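You operate a simulated robot arm through the tools that you are given. There is no shell and no other tool. Be economical: measure what you need, move in short steps, check, and stop when the job is done.

You are at the controls of a simulated two-armed robot. One attempt, no reset.

Task
Hang both silver short legs on the green-tipped bar and jog the line on.
Fine: one step; isolator on only after hanging, off at the end.
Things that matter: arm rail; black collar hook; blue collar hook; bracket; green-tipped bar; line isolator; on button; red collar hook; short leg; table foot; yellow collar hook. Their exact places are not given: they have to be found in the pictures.

The check looks at the end state, three seconds after you hand in, the way a careful person would. Anything else that was tipped, shoved, dropped, spilled or broken makes it a failure.

Robot
Two 7-joint arms with two-finger parallel grippers on one trunk, on a base that drives. Base frame: it is fixed to the floor where the robot stands at the start and does not move with it; the origin is under the middle of the robot, x ahead of it, y to its left, z up. Lengths are in mm, angles in degrees, forces in N, time in s.
The left shoulder is at the start at [50, 168, 1207], the right one opposite. Places, roughly: arm rail [-1000, 1000, 1250]; green-tipped bar [-1000, 600, 1400]; line isolator [-500, 1400, 1400]; on button [-500, 1400, 1100]; short leg [-750, 1250, 1250]. Payload 1.57 kg a hand.
Tool frame (each hand has its own): the origin (TCP) lies between the finger pads and is the grasp point; the fingertips stand 30 mm ahead of it; z points along the fingers, y is the line along which they close. Largest opening 80 mm; finger width 17, thickness 12; the body of the gripper, 40 by 82 mm, starts 80 mm behind the TCP.
Orientation is that of the tool frame in the base frame, as [roll, pitch, yaw] about the fixed x, y, z axes, in that order (R = Rz(yaw) Ry(pitch) Rx(roll)). With the fingers straight down and closing along the base's y, the tool's x points along the base's -x, its y along +y and its z along -z.

Tools
- The arms move only by the tool step_arm. It takes "left_moves", "right_moves" or both (then of equal length, played together; a hand with none holds still); each is a list that holds one entry, the list of rows, each a list of 7 numbers: the turn, a rotation vector about the tool's x, y, z in units of 180 degrees (1.0 is 180 degrees), then the shift along the tool's x, y, z in units of 300 mm (1.0 is 300 mm), then the opening in per cent of the stroke, from 0 (shut) to 100 (fully open). In form: [[[ax, ay, az, dx, dy, dz, fingers], ...]]. A call has 1 to 20 rows; each row is the pose to reach, as a shift and turn from the pose commanded when the call began, along the tool's axes at that moment. A call with a number of a shift or a turn outside -1 to 1 is refused whole. Each row takes 0.2 s and may step no farther than 50 mm and 8.6 degrees from the row before; otherwise, or with a gripper value out of range, the whole call is refused. A pose out of reach is approached as far as the arm can. The call stops where the force on the tool passes 40 N (or 10 N more than at its start, if that is more) or the arm is blocked; 0.2 s more then pass. The fingers move at their own pace (about 45 mm/s each) and stop on an object; they squeeze with about 27 N. The grip force told is the motor's: it shows also when the fingers shut on nothing. Time passes only in rows, and 0.2 s behind the last, so rows that repeat a pose let the fingers close. The reply holds the time, the measured pose of the TCP, the force on the tool along the base axes, the opening and the grip force, in the units named above and with some noise, with the torque about the TCP (base axes, N m) and any sound that the robot's microphone picked up, and new pictures: "show" is both (left out), scene, wrist or none (wrist: the cameras of the hands that moved).
- Cameras (640 x 400 px; columns grow to the right, rows downward): "scene" is now at [127.9, -23.8, 1445.1]; the picture's right is [-0.29, -0.96, 0.00], its down [-0.37, 0.11, -0.92] and it looks along [0.88, -0.27, -0.39] (base axes); focal length 269 px, centre (320, 200). "left" rides on the left gripper at [72, 7, -122] in its tool frame; the picture's right is [-0.09, 1.00, 0.00], its down [-0.84, -0.08, -0.54] and it looks along [-0.54, -0.05, 0.84] (tool axes); focal length 238 px, centre (320, 200). "right" rides on the right gripper at [72, -7, -122] in its tool frame; the picture's right is [0.09, 1.00, 0.00], its down [-0.84, 0.08, -0.54] and it looks along [-0.54, 0.05, 0.84] (tool axes); focal length 238 px, centre (320, 200).
- lift_body(by): slides the trunk up (or, below 0, down) by that many mm; the arms and the scene camera ride with it, the base frame stays. It gives what a move gives, with no picture.
- base_move(legs): drives the robot by 1 to 6 legs, each [ahead, left, turn to the left] in mm, mm and degrees, along the robot's own axes; the way and the turn of a leg run together, so that a leg with both is an arc; at most 1500 mm and 180 degrees a leg. The arms and the cameras ride along, it lands a little off, and it stops where it bumps. It gives what a move gives, and a new picture of the scene camera.
- pan_tilt(pan, tilt): turns the head with the scene camera to pan (to the left, within 80 degrees either way) and tilt (down, from -29 to 69), counted from straight ahead of the robot. It gives what a move gives, and a new picture of the scene camera.
- probe_pixels(camera, pixels): there is no depth. For up to 12 entries [column, row, z] of the newest picture of that camera ("zoom" is the newest enlarged one), the place [x, y] in the base frame at which the ray of that pixel passes the height z, good to about 3 mm, but the place of the scene camera against the robot may be out by one fixed shift of up to 12 mm in any direction. The clock stands still meanwhile.
- inspect(camera, box): a new picture of the part [left, top, right, bottom] of that camera's present view, enlarged. The clock stands still meanwhile.
- hand_in(): hands the job in; it is judged then, once.

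Go step by step. Measure first, check grasps and placings, and put right what went wrong. The budget is 80 turns and 260 pictures, counting those below and the enlarged ones. Unless the task says otherwise, let go and move clear before handing in, and close with one line.

The tools are called as name(argument=value, ...) on one line, values as JSON. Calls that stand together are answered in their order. step_arm: Moves the arms, as the interface text tells. Its arguments: {"type":"object","properties":{"left_moves":{"type":"array"},"right_moves":{"type":"array"},"show":{"type":"string","enum":["both","scene","wrist","none"]}},"required":[]} The other tools are called the same way: lift_body (by) slides the trunk up or down; base_move (legs) drives the base; pan_tilt (pan, tilt) turns the head that bears the scene camera; probe_pixels (camera, pixels) gives the place at which the rays of pixels pass given heights; inspect (camera, box) takes an enlarged picture of a part of a camera's view; hand_in () hands the job in.

At the start:

```text
t: 0.0
left_tcp_pos: [451.6, 141.8, 1150.1]
left_tcp_rot: [179.9, 0.0, 180.0]
left_force: [0.4, -0.3, -1.3]
left_torque: [0.0, -0.04, -0.04]
left_opening: 80.0
left_grasp_force: 0.1
right_tcp_pos: [504.4, -224.2, 1000.4]
right_tcp_rot: [-180.0, 0.0, -180.0]
right_force: [-0.1, 0.0, 1.4]
right_torque: [0.01, -0.03, -0.02]
right_opening: 79.8
right_grasp_force: 0.1
trunk travel left (down, up): [-375.0, 68.0]
robot x, y, heading: [1.2, 1.4, 0.2]
head pan, tilt: [-17.0, 22.8]
```

scene: 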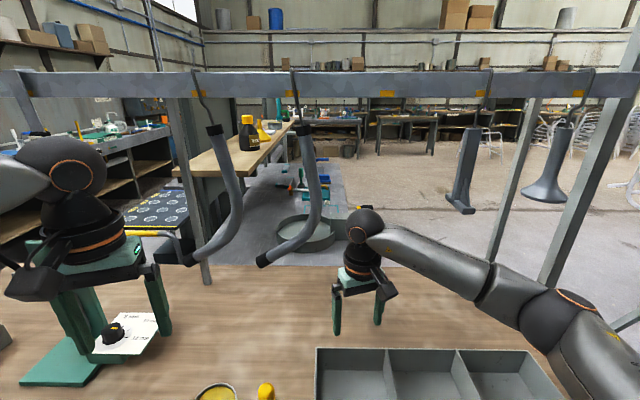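
right: 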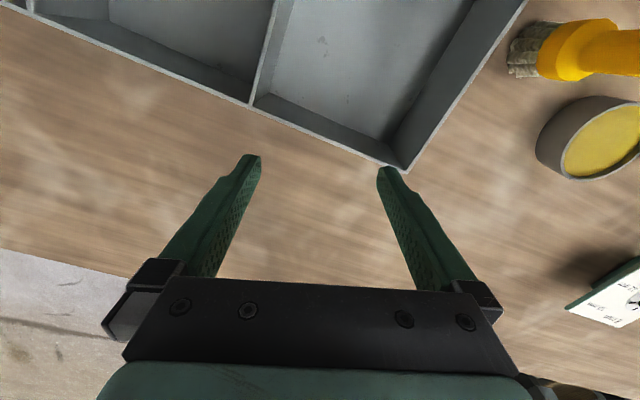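
left: 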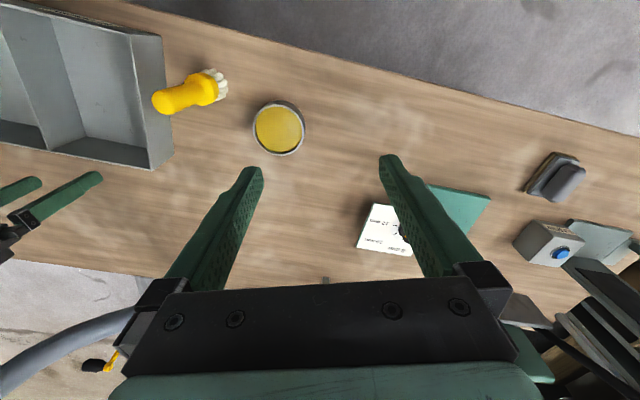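

The scene shows a rail across the top with four hooks carrying grey parts (two bent arms, two on the right), a card and a dark object on the bench, and the left wrist view shows a blue button box near (550,245). I'll look around with the head before moving.

pan_tilt(pan=40, tilt=15)

pan_tilt(pan=80, tilt=15)

pan_tilt(pan=-60, tilt=15)

pan_tilt(pan=0, tilt=10)

```text
t: 1.3
left_tcp_pos: [451.2, 141.0, 1149.8]
left_tcp_rot: [-179.9, 0.1, -180.0]
left_force: [0.0, -0.2, -0.2]
left_torque: [-0.01, -0.01, 0.0]
left_opening: 79.7
left_grasp_force: 0.0
right_tcp_pos: [503.4, -223.5, 999.6]
right_tcp_rot: [180.0, -0.1, 180.0]
right_force: [-0.3, 0.8, -0.7]
right_torque: [0.01, -0.04, -0.05]
right_opening: 80.0
right_grasp_force: 0.1
trunk travel left (down, up): [-375.0, 68.0]
robot x, y, heading: [1.7, -0.7, -0.0]
head pan, tilt: [40.0, 15.0]
```

scene: 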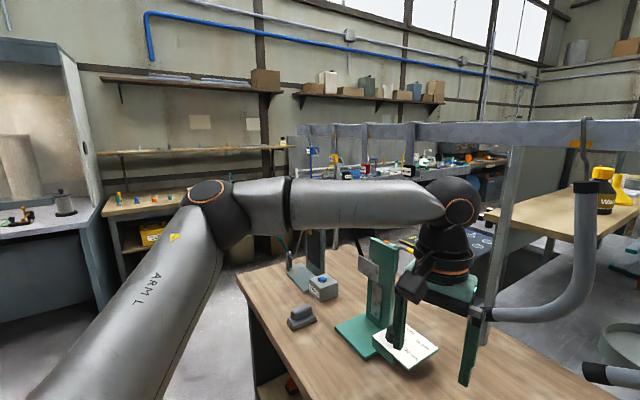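

```text
t: 2.3
left_tcp_pos: [452.0, 141.0, 1150.3]
left_tcp_rot: [180.0, 0.0, 180.0]
left_force: [-0.3, -0.1, 0.8]
left_torque: [0.02, 0.03, 0.0]
left_opening: 80.2
left_grasp_force: 0.0
right_tcp_pos: [503.9, -223.1, 1000.4]
right_tcp_rot: [179.9, 0.0, 180.0]
right_force: [-0.5, -0.2, -0.1]
right_torque: [-0.04, -0.02, 0.05]
right_opening: 80.4
right_grasp_force: 0.0
trunk travel left (down, up): [-375.0, 68.0]
robot x, y, heading: [-3.1, 0.7, -0.0]
head pan, tilt: [80.0, 15.0]
```

scene: 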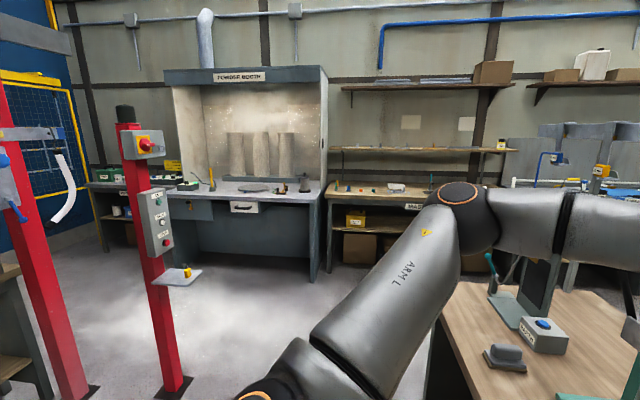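

```text
t: 4.6
left_tcp_pos: [451.1, 142.6, 1151.1]
left_tcp_rot: [180.0, 0.1, -180.0]
left_force: [-0.3, 1.0, 0.3]
left_torque: [-0.04, 0.02, 0.03]
left_opening: 80.0
left_grasp_force: 0.1
right_tcp_pos: [504.1, -223.4, 998.5]
right_tcp_rot: [-180.0, 0.0, -179.9]
right_force: [-0.3, 0.8, 0.8]
right_torque: [-0.04, 0.0, 0.0]
right_opening: 80.1
right_grasp_force: 0.1
trunk travel left (down, up): [-375.0, 68.0]
robot x, y, heading: [0.0, -3.8, 0.0]
head pan, tilt: [-60.0, 15.0]
```

scene: 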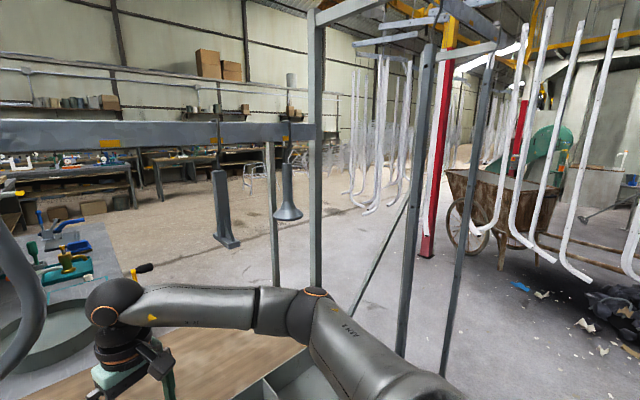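

```text
t: 5.9
left_tcp_pos: [451.9, 141.6, 1150.2]
left_tcp_rot: [-180.0, 0.0, -180.0]
left_force: [1.0, 0.0, 0.1]
left_torque: [-0.04, 0.01, -0.01]
left_opening: 79.7
left_grasp_force: 0.0
right_tcp_pos: [503.9, -223.5, 999.4]
right_tcp_rot: [180.0, 0.1, 180.0]
right_force: [-0.4, 0.7, -0.3]
right_torque: [0.01, 0.03, -0.04]
right_opening: 79.7
right_grasp_force: 0.1
trunk travel left (down, up): [-375.0, 68.0]
robot x, y, heading: [1.8, -1.3, -0.0]
head pan, tilt: [0.0, 10.0]
```

scene: 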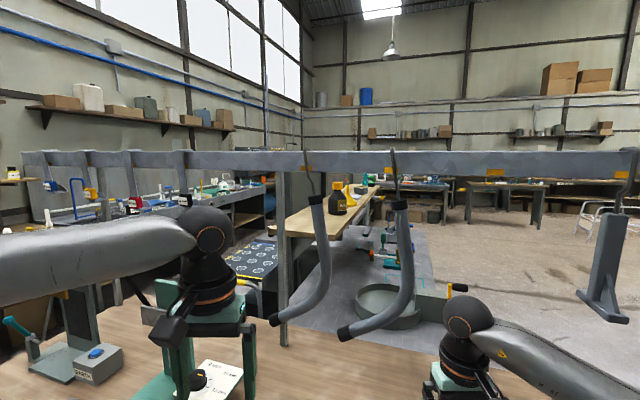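

The red post with the isolator and buttons (140,145)/(160,220) is behind-left in the pan-80 view, with hanging parts farther left. I'll look at the floor on both rear sides before driving.

pan_tilt(pan=-80, tilt=25)

pan_tilt(pan=80, tilt=30)

```text
t: 7.4
left_tcp_pos: [452.8, 141.0, 1151.2]
left_tcp_rot: [180.0, 0.0, 180.0]
left_force: [-0.7, -1.0, 0.1]
left_torque: [0.0, 0.0, 0.01]
left_opening: 80.2
left_grasp_force: 0.0
right_tcp_pos: [504.1, -223.8, 999.3]
right_tcp_rot: [-180.0, 0.0, -180.0]
right_force: [0.2, 0.2, -0.3]
right_torque: [0.03, 0.01, 0.03]
right_opening: 80.0
right_grasp_force: 0.0
trunk travel left (down, up): [-375.0, 68.0]
robot x, y, heading: [1.1, 1.8, -0.1]
head pan, tilt: [-80.0, 25.0]
```

scene: 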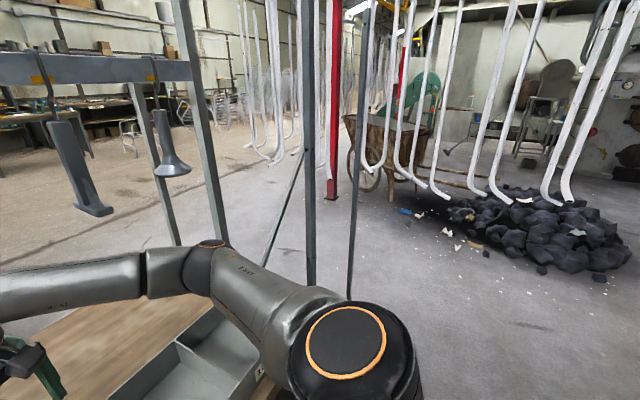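

```text
t: 9.8
left_tcp_pos: [451.2, 141.8, 1150.3]
left_tcp_rot: [180.0, 0.0, 179.9]
left_force: [0.2, -0.6, 0.6]
left_torque: [0.03, 0.03, 0.0]
left_opening: 79.7
left_grasp_force: 0.2
right_tcp_pos: [504.7, -223.6, 1000.8]
right_tcp_rot: [180.0, 0.0, 180.0]
right_force: [0.6, 0.3, 0.6]
right_torque: [0.01, 0.0, 0.02]
right_opening: 79.8
right_grasp_force: 0.1
trunk travel left (down, up): [-375.0, 68.0]
robot x, y, heading: [2.6, -2.0, 0.1]
head pan, tilt: [80.0, 30.0]
```

scene: 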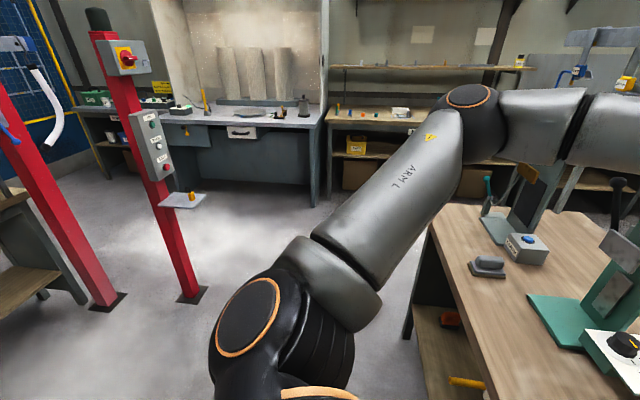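

The floor behind and left is clear and I can see the red posts. I'll lift and draw the hands in, then back off the bench.

step_arm(left_moves=[[[0, 0, 0, 0.1, 0, -0.05, 100], [0, 0, 0, 0.25, 0, -0.1, 100], [0, 0, 0, 0.4, 0, -0.1, 100], [0, 0, 0, 0.5, 0, -0.1, 100]]], right_moves=[[[0, 0, 0, 0, 0, -0.15, 100], [0, 0, 0, 0.15, 0, -0.3, 100], [0, 0, 0, 0.3, 0, -0.4, 100], [0, 0, 0, 0.45, 0, -0.45, 100]]], show="none")

base_move(legs=[[-450, 0, 0]])

pan_tilt(pan=80, tilt=15)

```text
refused: row 2 steps farther than a row can; nothing moved
```

```text
t: 12.6
left_tcp_pos: [-2.2, 141.9, 1149.5]
left_tcp_rot: [179.9, 0.0, 180.0]
left_force: [0.3, -0.4, -0.3]
left_torque: [-0.03, -0.01, 0.03]
left_opening: 80.0
left_grasp_force: 0.0
right_tcp_pos: [49.4, -224.3, 1000.8]
right_tcp_rot: [-180.0, 0.0, -179.9]
right_force: [-0.7, -0.2, 1.0]
right_torque: [0.0, -0.01, 0.0]
right_opening: 80.1
right_grasp_force: 0.1
trunk travel left (down, up): [-375.0, 68.0]
robot x, y, heading: [-457.2, 0.7, -0.1]
head pan, tilt: [80.0, 30.0]
```

scene: 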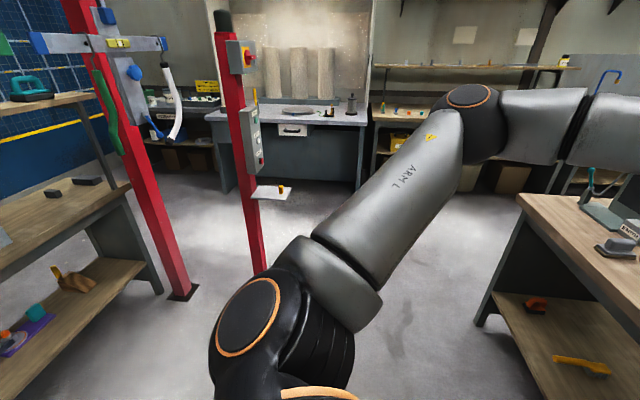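

```text
t: 13.4
left_tcp_pos: [-2.2, 141.8, 1149.7]
left_tcp_rot: [180.0, -0.1, 180.0]
left_force: [-0.2, -0.3, -0.2]
left_torque: [0.01, -0.03, 0.02]
left_opening: 80.0
left_grasp_force: 0.0
right_tcp_pos: [49.3, -225.0, 1000.3]
right_tcp_rot: [180.0, 0.0, 180.0]
right_force: [-0.2, 0.3, -1.1]
right_torque: [0.03, 0.01, 0.0]
right_opening: 80.0
right_grasp_force: 0.0
trunk travel left (down, up): [-375.0, 68.0]
robot x, y, heading: [-453.0, 1.7, -0.1]
head pan, tilt: [80.0, 15.0]
```

scene: 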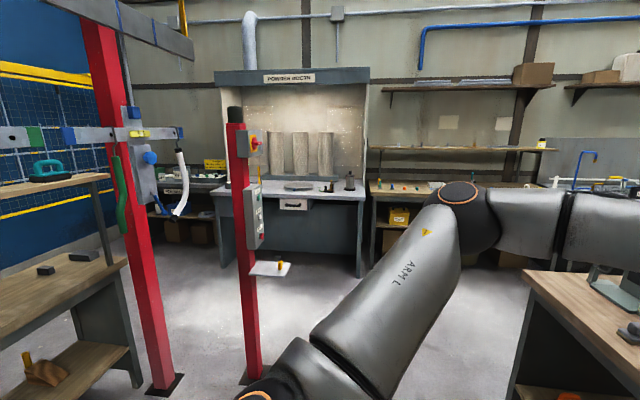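

The red posts are clearer: rail and bar on the left post, isolator (255,143) and buttons (255,210) on the right one. I'm clear of the bench, so I'll turn left 90 and look again.

base_move(legs=[[0, 0, 90]])

pan_tilt(pan=10, tilt=10)

pan_tilt(pan=60, tilt=10)

```text
t: 17.6
left_tcp_pos: [-593.0, 452.7, 1149.8]
left_tcp_rot: [-179.9, 0.1, -90.3]
left_force: [0.1, 0.4, 0.6]
left_torque: [-0.06, 0.0, 0.04]
left_opening: 80.2
left_grasp_force: 0.0
right_tcp_pos: [-225.7, 502.8, 999.6]
right_tcp_rot: [-180.0, 0.0, -90.5]
right_force: [-0.2, 0.3, 0.0]
right_torque: [-0.02, 0.0, 0.0]
right_opening: 80.1
right_grasp_force: 0.1
trunk travel left (down, up): [-375.0, 68.0]
robot x, y, heading: [-451.3, -1.9, 89.5]
head pan, tilt: [80.0, 15.0]
```

scene: 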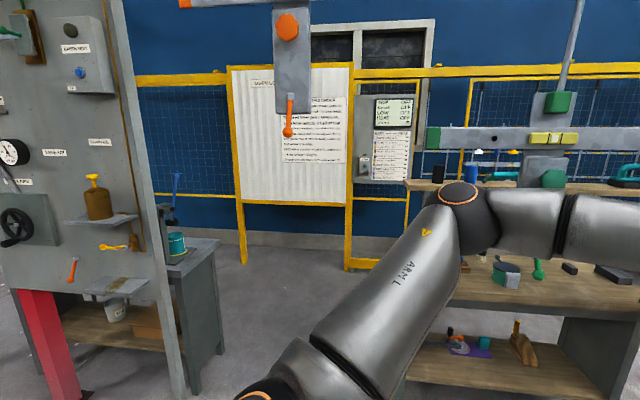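

```text
t: 19.0
left_tcp_pos: [-591.0, 454.2, 1150.0]
left_tcp_rot: [-180.0, 0.0, -90.3]
left_force: [0.3, -0.3, 0.6]
left_torque: [0.01, -0.01, 0.01]
left_opening: 80.1
left_grasp_force: 0.1
right_tcp_pos: [-227.2, 503.1, 998.9]
right_tcp_rot: [180.0, 0.1, -90.6]
right_force: [-0.9, 0.6, -0.5]
right_torque: [-0.01, 0.03, 0.01]
right_opening: 80.0
right_grasp_force: 0.0
trunk travel left (down, up): [-375.0, 68.0]
robot x, y, heading: [-453.2, 3.0, 89.4]
head pan, tilt: [10.0, 10.0]
```

scene: 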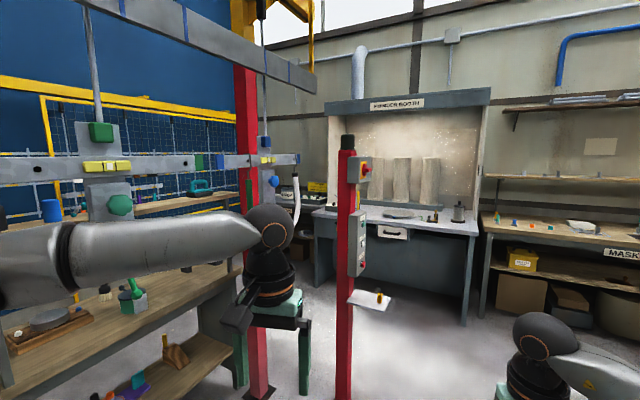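

```text
t: 20.2
left_tcp_pos: [-592.5, 454.5, 1150.0]
left_tcp_rot: [180.0, -0.1, -90.5]
left_force: [-0.4, -0.4, 0.2]
left_torque: [0.0, 0.02, -0.01]
left_opening: 80.2
left_grasp_force: 0.0
right_tcp_pos: [-226.1, 502.2, 999.7]
right_tcp_rot: [180.0, 0.0, -90.5]
right_force: [0.4, -0.4, -1.2]
right_torque: [0.0, 0.0, 0.01]
right_opening: 80.3
right_grasp_force: 0.1
trunk travel left (down, up): [-375.0, 68.0]
robot x, y, heading: [-454.6, 4.2, 89.3]
head pan, tilt: [60.0, 10.0]
```

scene: 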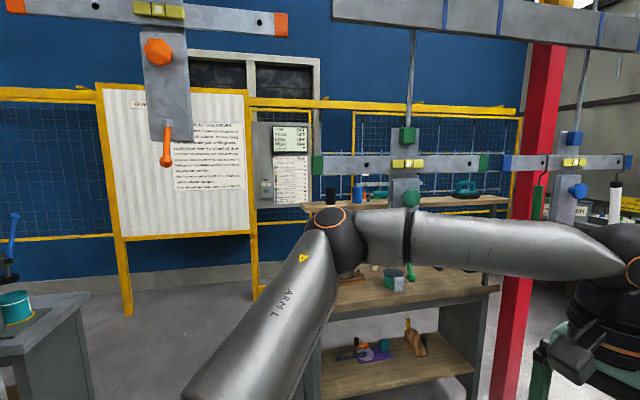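

The conveyor carries orange-, green- (center ~(405,163)) and blue-tipped bars (565,162). I'll zoom in on the bars, the placards and what hangs.

inspect(camera="scene", box=[480, 100, 640, 250])

inspect(camera="scene", box=[250, 110, 500, 260])

inspect(camera="scene", box=[90, 80, 250, 240])

pan_tilt(pan=15, tilt=15)

inspect(camera="scene", box=[200, 100, 450, 300])

```text
2.67 times, centred on (560, 175) of scene
```

zoom: 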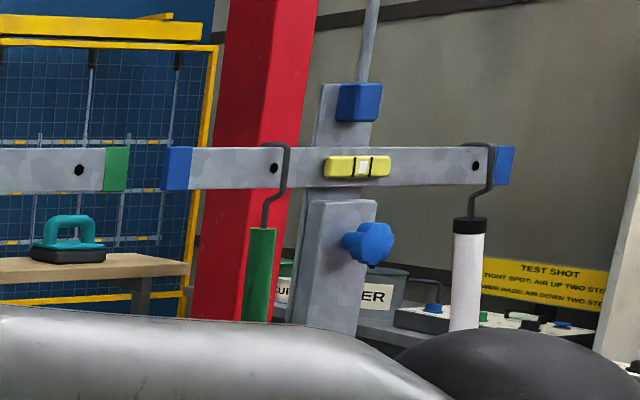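

```text
2.56 times, centred on (375, 185) of scene
```

zoom: 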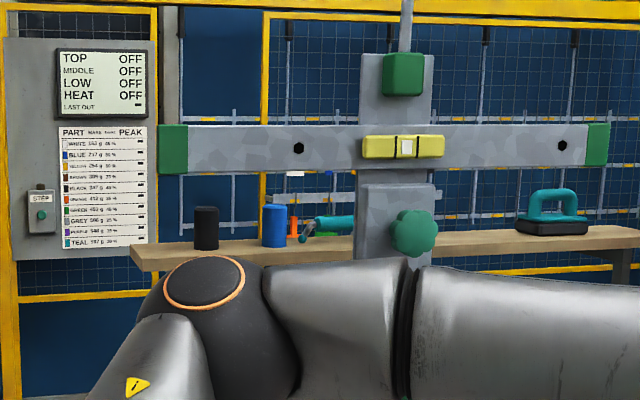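

```text
2.50 times, centred on (170, 160) of scene
```

zoom: 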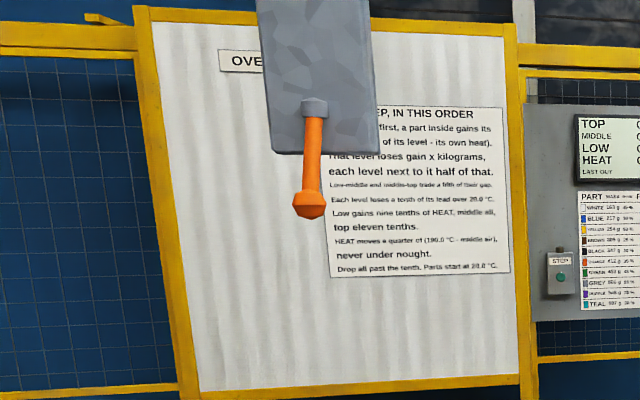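

```text
t: 21.3
left_tcp_pos: [-591.9, 453.7, 1149.7]
left_tcp_rot: [180.0, 0.0, -90.3]
left_force: [-0.4, -0.5, 0.0]
left_torque: [-0.01, 0.01, 0.02]
left_opening: 80.0
left_grasp_force: 0.2
right_tcp_pos: [-226.4, 502.4, 1000.5]
right_tcp_rot: [-180.0, -0.1, -90.5]
right_force: [0.5, 0.1, -0.8]
right_torque: [0.0, -0.02, 0.01]
right_opening: 79.9
right_grasp_force: 0.1
trunk travel left (down, up): [-375.0, 68.0]
robot x, y, heading: [-452.3, -0.2, 89.6]
head pan, tilt: [15.0, 15.0]
```

scene: 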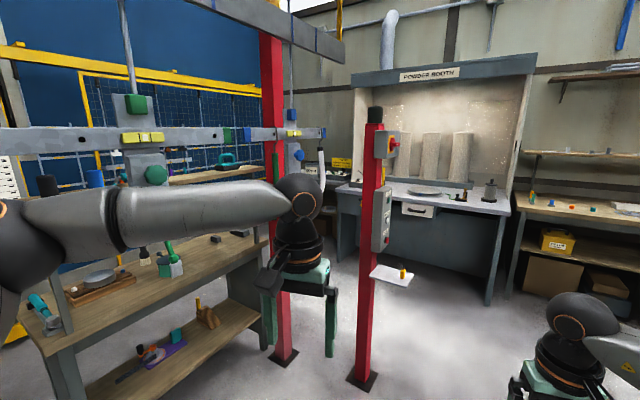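

```text
2.00 times, centred on (325, 200) of scene
```

zoom: 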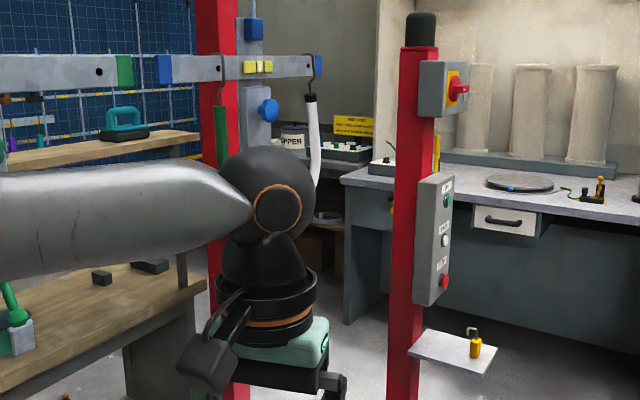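

The bars carry hooks on studs or holes; the panel has three labelled buttons. I'll zoom tight on the panel and the blue bar's hooks.

inspect(camera="scene", box=[360, 110, 420, 300])

inspect(camera="scene", box=[365, 175, 415, 215])

inspect(camera="scene", box=[365, 215, 415, 255])

inspect(camera="scene", box=[370, 120, 415, 160])

inspect(camera="scene", box=[230, 90, 350, 200])

```text
2.11 times, centred on (390, 205) of scene
```

zoom: 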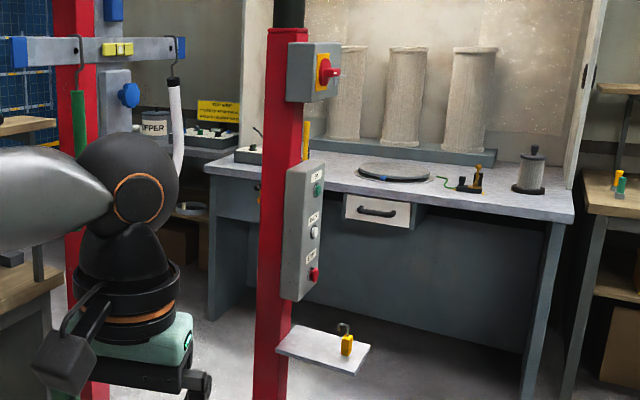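

```text
10.00 times, centred on (390, 195) of scene
```

zoom: 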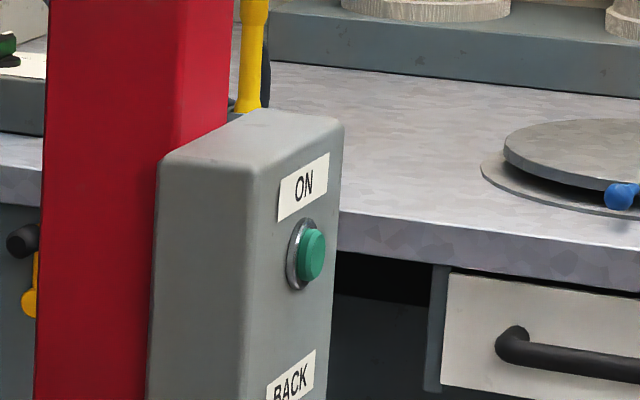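

```text
10.00 times, centred on (390, 235) of scene
```

zoom: 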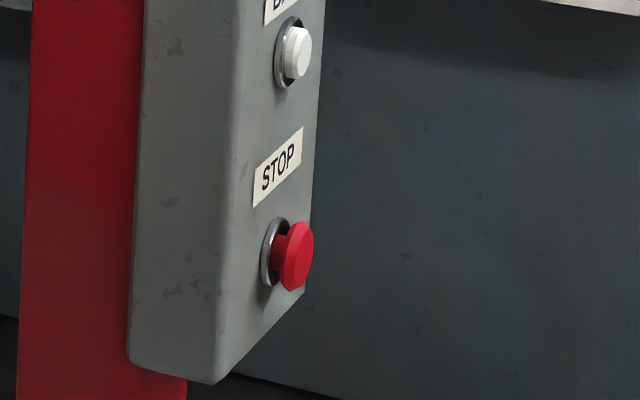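

```text
10.00 times, centred on (392, 140) of scene
```

zoom: 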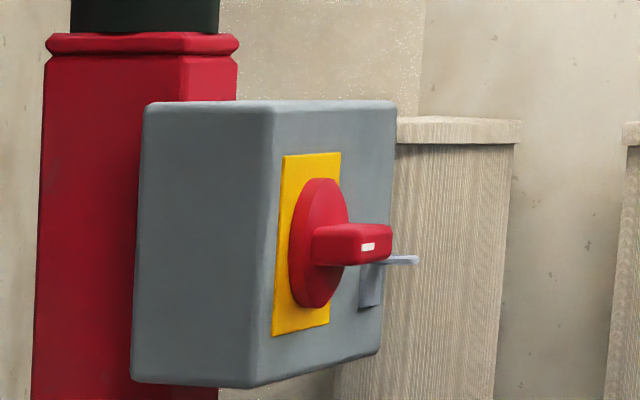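

```text
3.64 times, centred on (290, 145) of scene
```

zoom: 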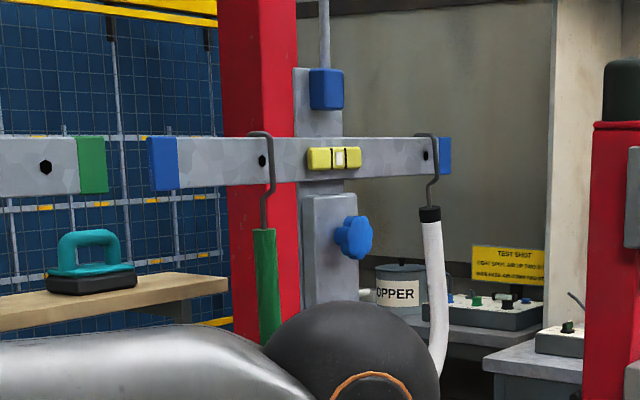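

Panel reads ON / BACK / STOP and the isolator is above it; the parts hang by hooks laid over the bar's top at the dots. Now I'll look at the start-bench rail for the silver short legs.

pan_tilt(pan=-75, tilt=10)

inspect(camera="scene", box=[0, 100, 240, 260])

inspect(camera="scene", box=[240, 100, 480, 260])

```text
t: 22.9
left_tcp_pos: [-592.2, 453.9, 1149.0]
left_tcp_rot: [-180.0, 0.0, -90.4]
left_force: [1.1, 0.4, -0.4]
left_torque: [0.02, -0.02, -0.01]
left_opening: 80.1
left_grasp_force: 0.1
right_tcp_pos: [-226.3, 501.1, 999.6]
right_tcp_rot: [-180.0, -0.1, -90.6]
right_force: [-0.5, 0.4, 0.2]
right_torque: [0.0, 0.0, 0.02]
right_opening: 80.2
right_grasp_force: 0.0
trunk travel left (down, up): [-375.0, 68.0]
robot x, y, heading: [-455.0, -1.4, 89.5]
head pan, tilt: [-75.0, 10.0]
```

scene: 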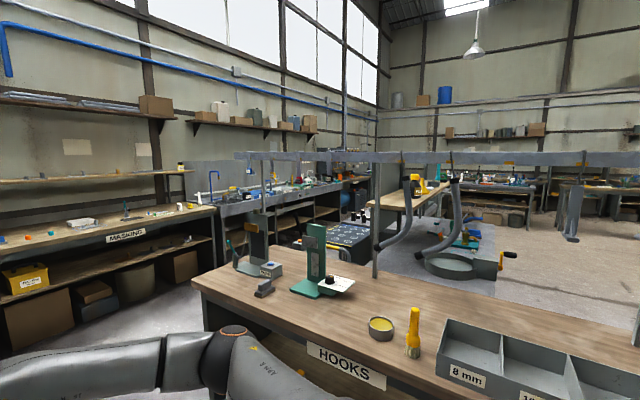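

```text
2.50 times, centred on (120, 180) of scene
```

zoom: 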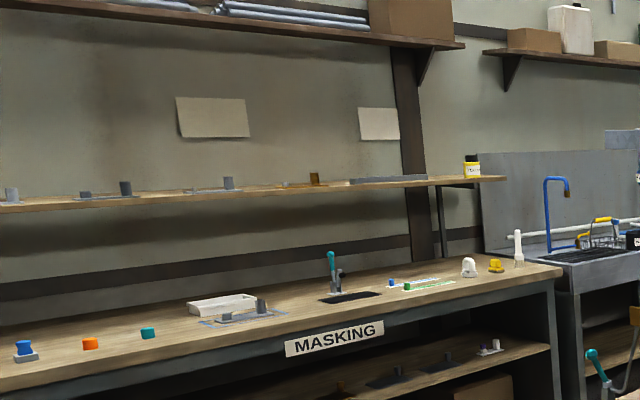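

```text
2.50 times, centred on (360, 180) of scene
```

zoom: 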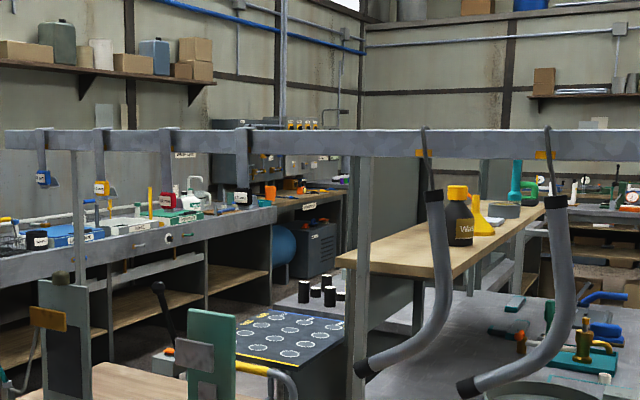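

Two grey bent tubes with black collars hang side by side on the rail over the HOOKS bench; these look like the silver short legs. I'll probe them here to triangulate.

inspect(camera="scene", box=[360, 130, 520, 290])

probe_pixels(camera="scene", pixels=[[407, 179, 1350], [407, 179, 1300], [456, 181, 1350], [456, 181, 1300], [205, 278, 900], [205, 278, 950], [405, 372, 900], [405, 372, 950]])

```text
2.50 times, centred on (440, 210) of scene
```

zoom: 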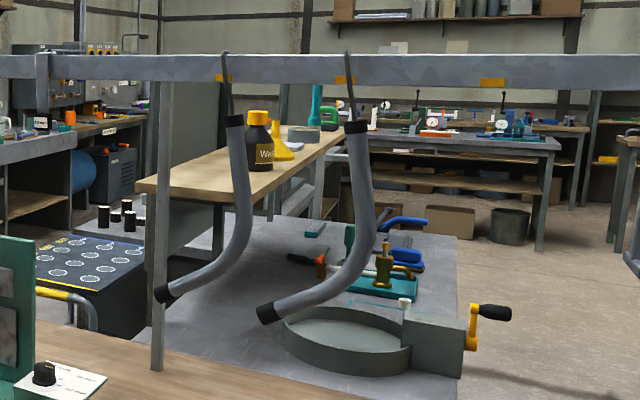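

```text
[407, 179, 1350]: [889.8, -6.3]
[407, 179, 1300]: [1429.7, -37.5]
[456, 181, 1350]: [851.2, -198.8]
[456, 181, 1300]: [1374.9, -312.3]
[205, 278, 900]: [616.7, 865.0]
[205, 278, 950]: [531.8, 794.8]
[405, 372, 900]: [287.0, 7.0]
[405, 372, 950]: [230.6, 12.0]
```

Triangulating gives the leg collars at about (600, 10, 1378) and (600, -140, 1370). I'll swing both hands to horizontal (fingers ahead) here in free space, then return to the start spot.

step_arm(left_moves=[[[0, -0.0417, 0, 0.006, -0.023, -0.05, 100], [0, -0.0833, 0, 0.011, -0.046, -0.1, 100], [0, -0.125, 0, 0.017, -0.068, -0.15, 100], [0, -0.1667, 0, 0.022, -0.091, -0.2, 100], [0, -0.2083, 0, 0.028, -0.114, -0.25, 100], [0, -0.25, 0, 0.033, -0.137, -0.3, 100], [0, -0.2917, 0, 0.039, -0.159, -0.35, 100], [0, -0.3333, 0, 0.045, -0.182, -0.4, 100], [0, -0.375, 0, 0.05, -0.205, -0.45, 100], [0, -0.4167, 0, 0.056, -0.228, -0.5, 100], [0, -0.4583, 0, 0.061, -0.25, -0.55, 100], [0, -0.5, 0, 0.067, -0.273, -0.6, 100]]], right_moves=[[[0, -0.0417, 0, 0.021, 0.009, -0.079, 100], [0, -0.0833, 0, 0.041, 0.019, -0.158, 100], [0, -0.125, 0, 0.062, 0.028, -0.238, 100], [0, -0.1667, 0, 0.082, 0.038, -0.317, 100], [0, -0.2083, 0, 0.103, 0.047, -0.396, 100], [0, -0.25, 0, 0.124, 0.057, -0.475, 100], [0, -0.2917, 0, 0.144, 0.066, -0.554, 100], [0, -0.3333, 0, 0.165, 0.075, -0.633, 100], [0, -0.375, 0, 0.185, 0.085, -0.713, 100], [0, -0.4167, 0, 0.206, 0.094, -0.792, 100], [0, -0.4583, 0, 0.226, 0.104, -0.871, 100], [0, -0.5, 0, 0.247, 0.113, -0.95, 100]]], show="wrist")

```text
t: 25.5
left_tcp_pos: [-511.0, 432.0, 1332.0]
left_tcp_rot: [-27.7, 89.8, 61.9]
left_force: [-0.1, 0.2, 0.3]
left_torque: [0.03, 0.0, -0.02]
left_opening: 79.7
left_grasp_force: 0.1
right_tcp_pos: [-267.2, 450.8, 1296.4]
right_tcp_rot: [-4.2, 90.0, 85.4]
right_force: [-0.3, -0.2, -0.2]
right_torque: [0.0, 0.01, -0.05]
right_opening: 80.2
right_grasp_force: 0.1
right hand out of reach, approached as far as the arm can: row 10, 11, 12
trunk travel left (down, up): [-375.0, 68.0]
robot x, y, heading: [-455.5, -2.2, 89.6]
head pan, tilt: [-75.0, 10.0]
```

right: 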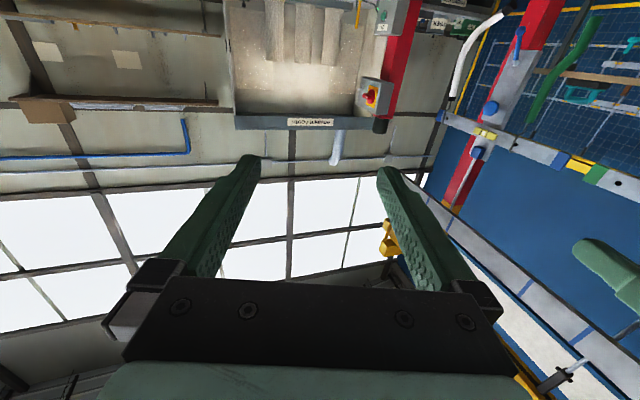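
left: 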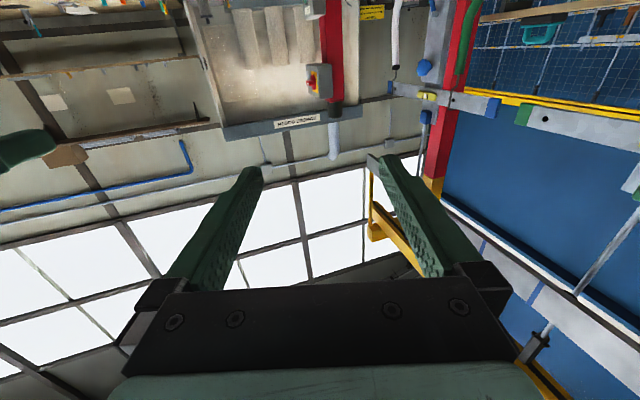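

Both hands are horizontal; the right one is slightly limited at its row 10+ but at z≈1296. I'll drive back to the rail: turn right, then ahead.

base_move(legs=[[0, 0, -89.7], [400, 0, 0]])

pan_tilt(pan=-8, tilt=22)

```text
t: 31.9
left_tcp_pos: [378.9, 59.7, 1329.9]
left_tcp_rot: [24.4, 90.0, 24.5]
left_force: [-0.4, 0.4, 0.0]
left_torque: [0.03, 0.0, 0.02]
left_opening: 79.9
left_grasp_force: 0.0
right_tcp_pos: [399.9, -184.7, 1296.3]
right_tcp_rot: [-146.0, 89.9, -145.9]
right_force: [-1.0, 0.3, 0.5]
right_torque: [0.02, -0.01, -0.01]
right_opening: 79.9
right_grasp_force: 0.0
trunk travel left (down, up): [-375.0, 68.0]
robot x, y, heading: [-51.3, -2.3, -0.1]
head pan, tilt: [-75.0, 10.0]
```

scene: 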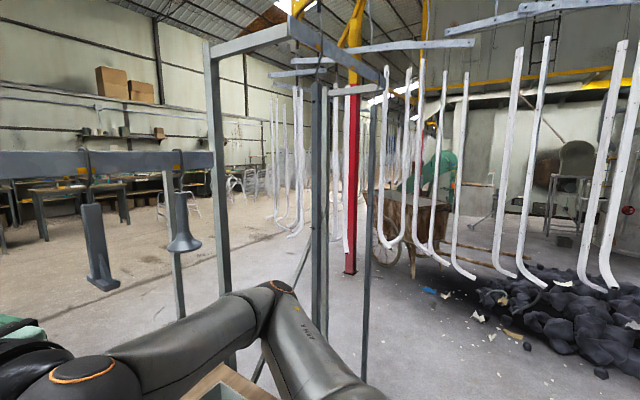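

```text
t: 33.2
left_tcp_pos: [380.6, 60.1, 1330.7]
left_tcp_rot: [97.4, 90.0, 97.4]
left_force: [-0.1, -0.4, 0.3]
left_torque: [-0.01, -0.03, 0.02]
left_opening: 80.0
left_grasp_force: 0.1
right_tcp_pos: [399.6, -184.3, 1296.3]
right_tcp_rot: [-77.5, 90.0, -77.5]
right_force: [-0.7, -0.7, 0.4]
right_torque: [-0.01, 0.0, 0.03]
right_opening: 80.1
right_grasp_force: 0.1
trunk travel left (down, up): [-375.0, 68.0]
robot x, y, heading: [-54.7, -3.2, -0.1]
head pan, tilt: [-8.0, 22.0]
```

scene: 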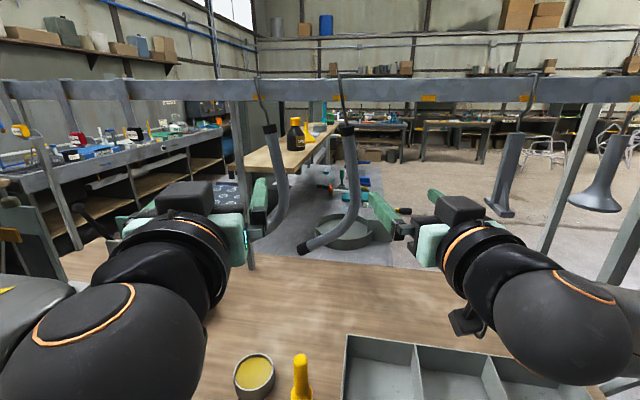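

The hands are ahead of the two legs: leg 1 at (275,170), leg 2 at (352,165), and the hands are offset. I'll zoom in on the hooks and take wrist pictures.

inspect(camera="scene", box=[240, 60, 400, 160])

probe_pixels(camera="scene", pixels=[[270, 129, 1375], [270, 129, 1350], [346, 131, 1375], [346, 131, 1350], [303, 254, 1100], [303, 254, 1050], [262, 97, 1440], [338, 97, 1440]])

inspect(camera="left", box=[0, 0, 640, 400])

inspect(camera="right", box=[0, 0, 640, 400])

```text
4.00 times, centred on (320, 110) of scene
```

zoom: 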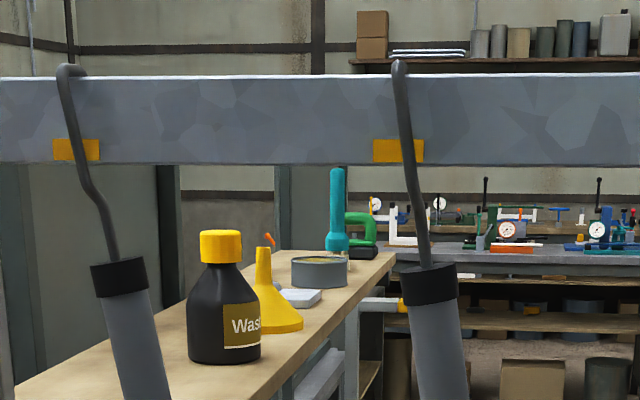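

```text
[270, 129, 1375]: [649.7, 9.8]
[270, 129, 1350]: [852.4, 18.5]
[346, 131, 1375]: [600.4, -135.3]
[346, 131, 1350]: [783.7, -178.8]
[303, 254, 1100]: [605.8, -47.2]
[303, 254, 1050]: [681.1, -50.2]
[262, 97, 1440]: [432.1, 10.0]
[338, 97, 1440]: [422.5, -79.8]
```

```text
1.00 times, centred on (320, 200) of left
```

zoom: 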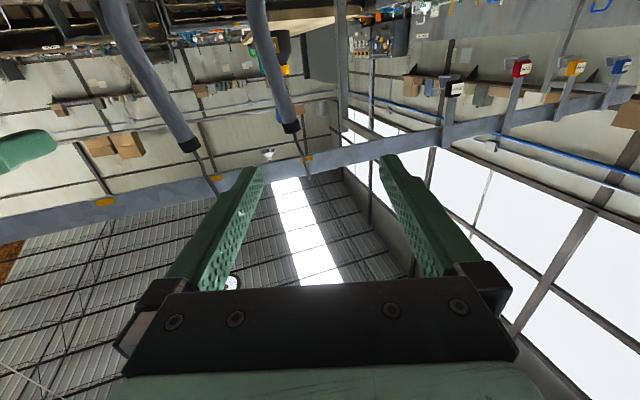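

```text
1.00 times, centred on (320, 200) of right
```

zoom: 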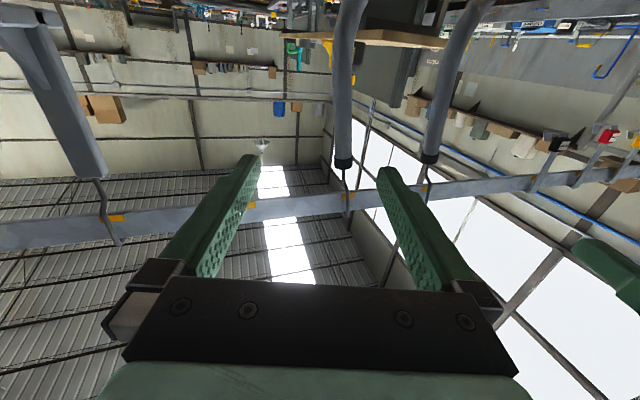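

Both wrist views triangulate well: leg 1 tube at about (647, 1, 1300), leg 2 tube at about (602, -152, 1290); the rail is skewed about 17°. I'll line the hands up sideways, then drive ahead 50 mm.

step_arm(left_moves=[[[0, 0, 0, 0.05, -0.1, 0, 100], [0, 0, 0, 0.1, -0.197, 0, 100]]], right_moves=[[[0, 0, 0, 0, 0.05, 0, 100], [0, 0, 0, 0, 0.107, 0, 100]]], show="none")

base_move(legs=[[50, 0, 0]])

inspect(camera="left", box=[0, 0, 640, 400])

inspect(camera="right", box=[0, 0, 640, 400])

```text
t: 33.8
left_tcp_pos: [378.9, 0.2, 1298.6]
left_tcp_rot: [-66.6, 89.8, -66.5]
left_force: [0.8, 0.9, 0.2]
left_torque: [0.0, 0.03, 0.0]
left_opening: 80.2
left_grasp_force: 0.1
right_tcp_pos: [399.6, -152.9, 1298.2]
right_tcp_rot: [173.3, 90.0, 173.3]
right_force: [0.0, 0.9, -0.5]
right_torque: [0.03, 0.03, 0.02]
right_opening: 80.0
right_grasp_force: 0.1
trunk travel left (down, up): [-375.0, 68.0]
robot x, y, heading: [-55.3, -2.1, 0.1]
head pan, tilt: [-8.0, 22.0]
```

```text
t: 34.8
left_tcp_pos: [430.2, -0.0, 1298.9]
left_tcp_rot: [-165.7, 89.9, -165.6]
left_force: [0.3, 0.5, 0.1]
left_torque: [0.01, -0.03, -0.05]
left_opening: 79.9
left_grasp_force: 0.0
right_tcp_pos: [451.2, -153.3, 1296.9]
right_tcp_rot: [-163.8, 89.9, -163.9]
right_force: [0.2, 0.6, 0.1]
right_torque: [-0.02, 0.0, -0.01]
right_opening: 80.0
right_grasp_force: 0.0
trunk travel left (down, up): [-375.0, 68.0]
robot x, y, heading: [-5.4, 0.5, -0.2]
head pan, tilt: [-8.0, 22.0]
```

scene: 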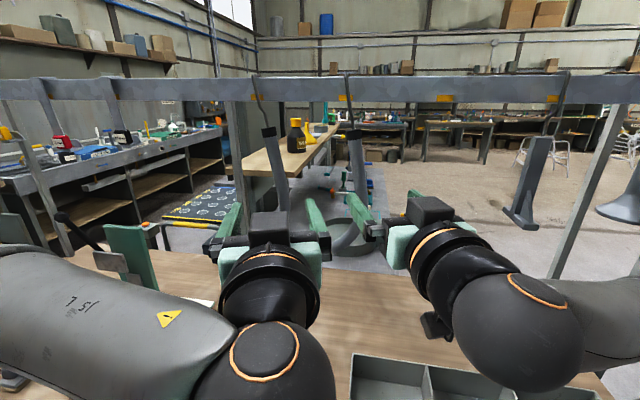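

```text
1.00 times, centred on (320, 200) of left
```

zoom: 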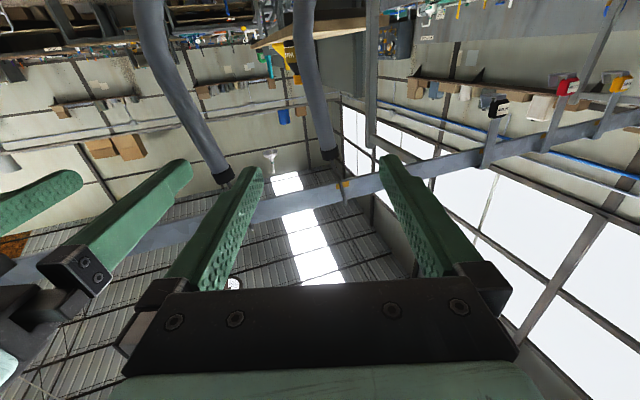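

```text
1.00 times, centred on (320, 200) of right
```

zoom: 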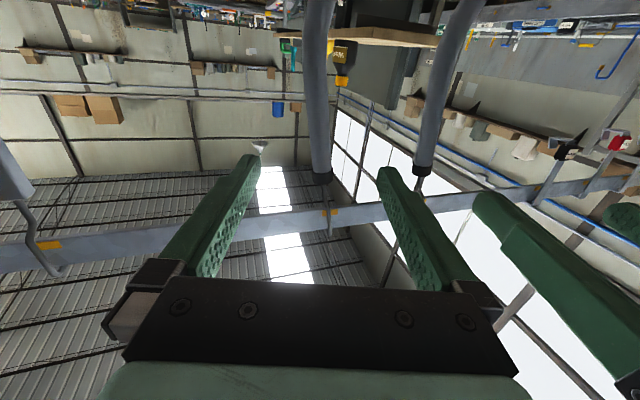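

Both tubes pass between the fingers. I'll move forward in one go: left 217 mm, right 150 mm, fingers open.

step_arm(left_moves=[[[0, 0, 0, 0, 0, 0.145, 100], [0, 0, 0, 0, 0, 0.29, 100], [0, 0, 0, 0, 0, 0.435, 100], [0, 0, 0, 0, 0, 0.58, 100], [0, 0, 0, 0, 0, 0.715, 100], [0, 0, 0, 0, 0, 0.715, 100]]], right_moves=[[[0, 0, 0, 0, 0, 0.1, 100], [0, 0, 0, 0, 0, 0.2, 100], [0, 0, 0, 0, 0, 0.3, 100], [0, 0, 0, 0, 0, 0.4, 100], [0, 0, 0, 0, 0, 0.5, 100], [0, 0, 0, 0, 0, 0.5, 100]]])

```text
t: 36.1
left_tcp_pos: [643.1, -2.2, 1300.2]
left_tcp_rot: [-165.9, 89.9, -166.0]
left_force: [-0.5, -0.8, 0.0]
left_torque: [0.0, -0.01, -0.03]
left_opening: 79.9
left_grasp_force: 0.1
right_tcp_pos: [599.4, -153.7, 1298.6]
right_tcp_rot: [-11.7, 90.0, -11.7]
right_force: [-0.6, -0.1, -0.7]
right_torque: [-0.01, 0.0, -0.03]
right_opening: 79.9
right_grasp_force: 0.0
trunk travel left (down, up): [-375.0, 68.0]
robot x, y, heading: [-1.6, -2.1, 0.2]
head pan, tilt: [-8.0, 22.0]
```

scene: 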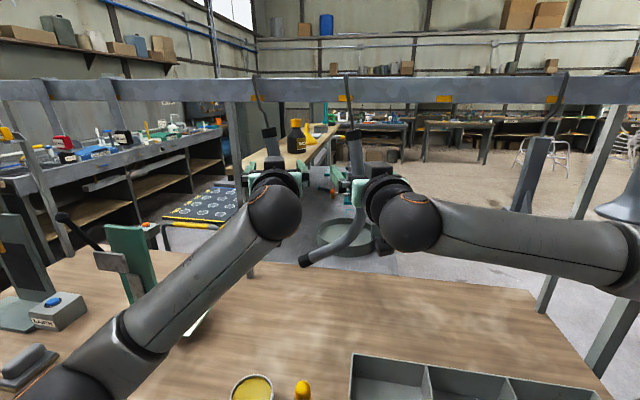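
right: 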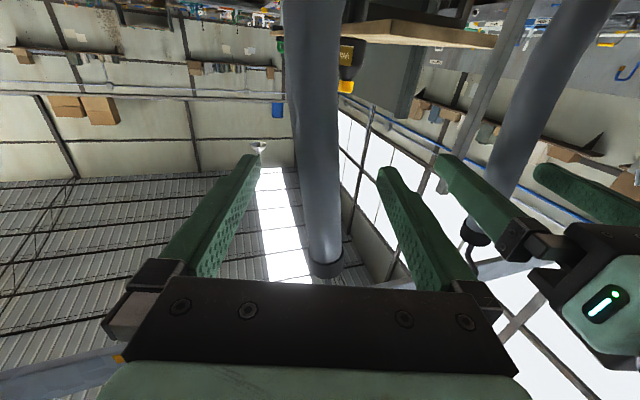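
left: 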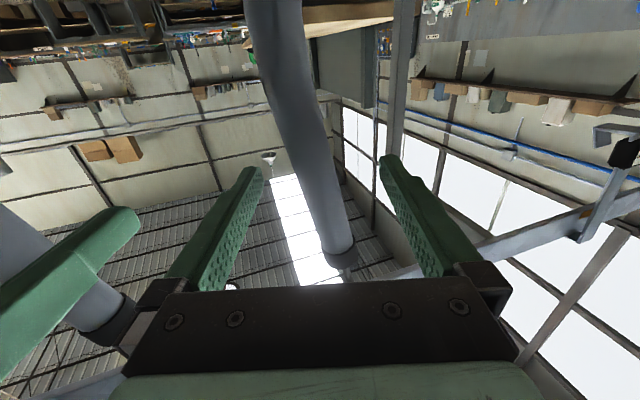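

Both tubes stand between the finger pads. Closing both grippers.

step_arm(left_moves=[[[0, 0, 0, 0, 0, 0, 30], [0, 0, 0, 0, 0, 0, 30], [0, 0, 0, 0, 0, 0, 0], [0, 0, 0, 0, 0, 0, 0], [0, 0, 0, 0, 0, 0, 0], [0, 0, 0, 0, 0, 0, 0], [0, 0, 0, 0, 0, 0, 0]]], right_moves=[[[0, 0, 0, 0, 0, 0, 30], [0, 0, 0, 0, 0, 0, 30], [0, 0, 0, 0, 0, 0, 0], [0, 0, 0, 0, 0, 0, 0], [0, 0, 0, 0, 0, 0, 0], [0, 0, 0, 0, 0, 0, 0], [0, 0, 0, 0, 0, 0, 0]]])

```text
t: 37.8
left_tcp_pos: [641.3, -0.8, 1300.6]
left_tcp_rot: [-103.1, 90.0, -103.0]
left_force: [0.0, -0.1, -1.9]
left_torque: [-0.04, 0.03, -0.02]
left_opening: 23.1
left_grasp_force: 26.9
right_tcp_pos: [599.6, -153.3, 1297.7]
right_tcp_rot: [-95.6, 89.9, -95.6]
right_force: [-2.8, 1.5, -2.2]
right_torque: [-0.22, -0.26, 0.02]
right_opening: 23.3
right_grasp_force: 26.9
trunk travel left (down, up): [-375.0, 68.0]
robot x, y, heading: [-4.8, -4.0, 0.1]
head pan, tilt: [-8.0, 22.0]
```

scene: 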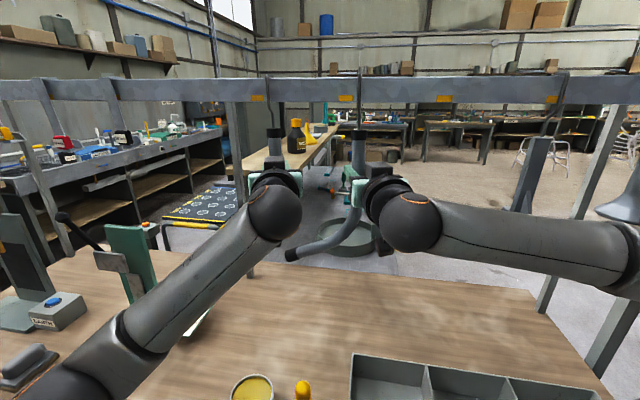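
right: 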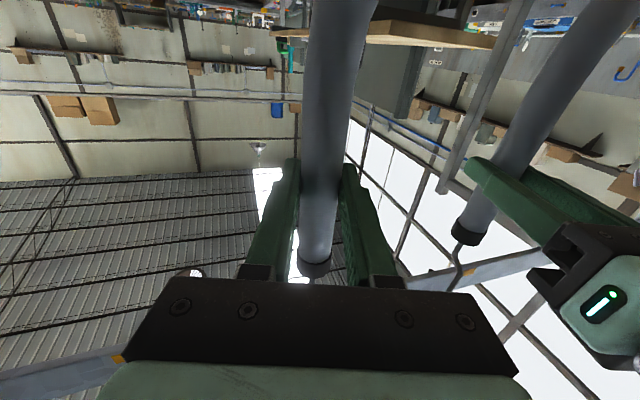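
left: 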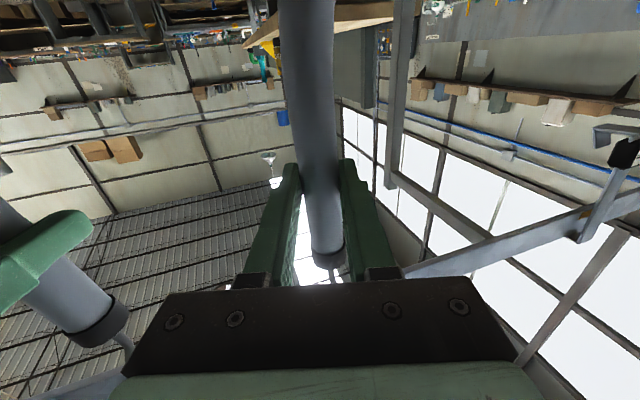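

Both grips hold at 23 mm with 27 N. I'll raise the trunk to lift both hooks straight up off the rail.

lift_body(by=66)

inspect(camera="scene", box=[220, 60, 420, 260])

```text
t: 38.8
left_tcp_pos: [649.0, -0.2, 1359.8]
left_tcp_rot: [177.3, 89.2, 177.4]
left_force: [2.2, 0.9, -20.5]
left_torque: [-0.07, 0.27, -0.01]
left_opening: 23.2
left_grasp_force: 26.4
right_tcp_pos: [604.3, -153.4, 1356.3]
right_tcp_rot: [-170.1, 89.2, -170.1]
right_force: [-0.4, 3.7, -20.2]
right_torque: [-0.31, 0.05, 0.01]
right_opening: 23.5
right_grasp_force: 27.1
trunk travel left (down, up): [-441.0, 2.0]
robot x, y, heading: [-0.4, -0.7, 0.1]
head pan, tilt: [-8.0, 22.0]
```

```text
2.00 times, centred on (320, 160) of scene
```

zoom: 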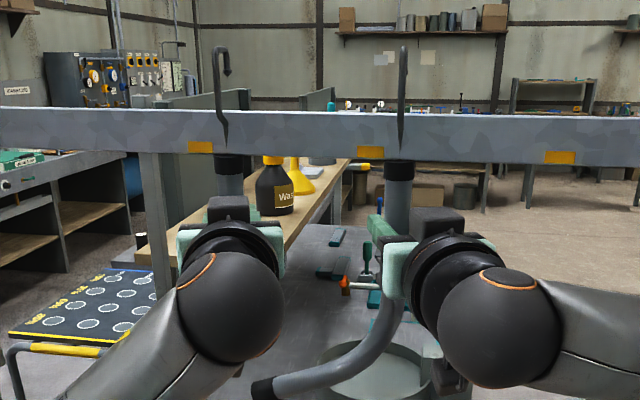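

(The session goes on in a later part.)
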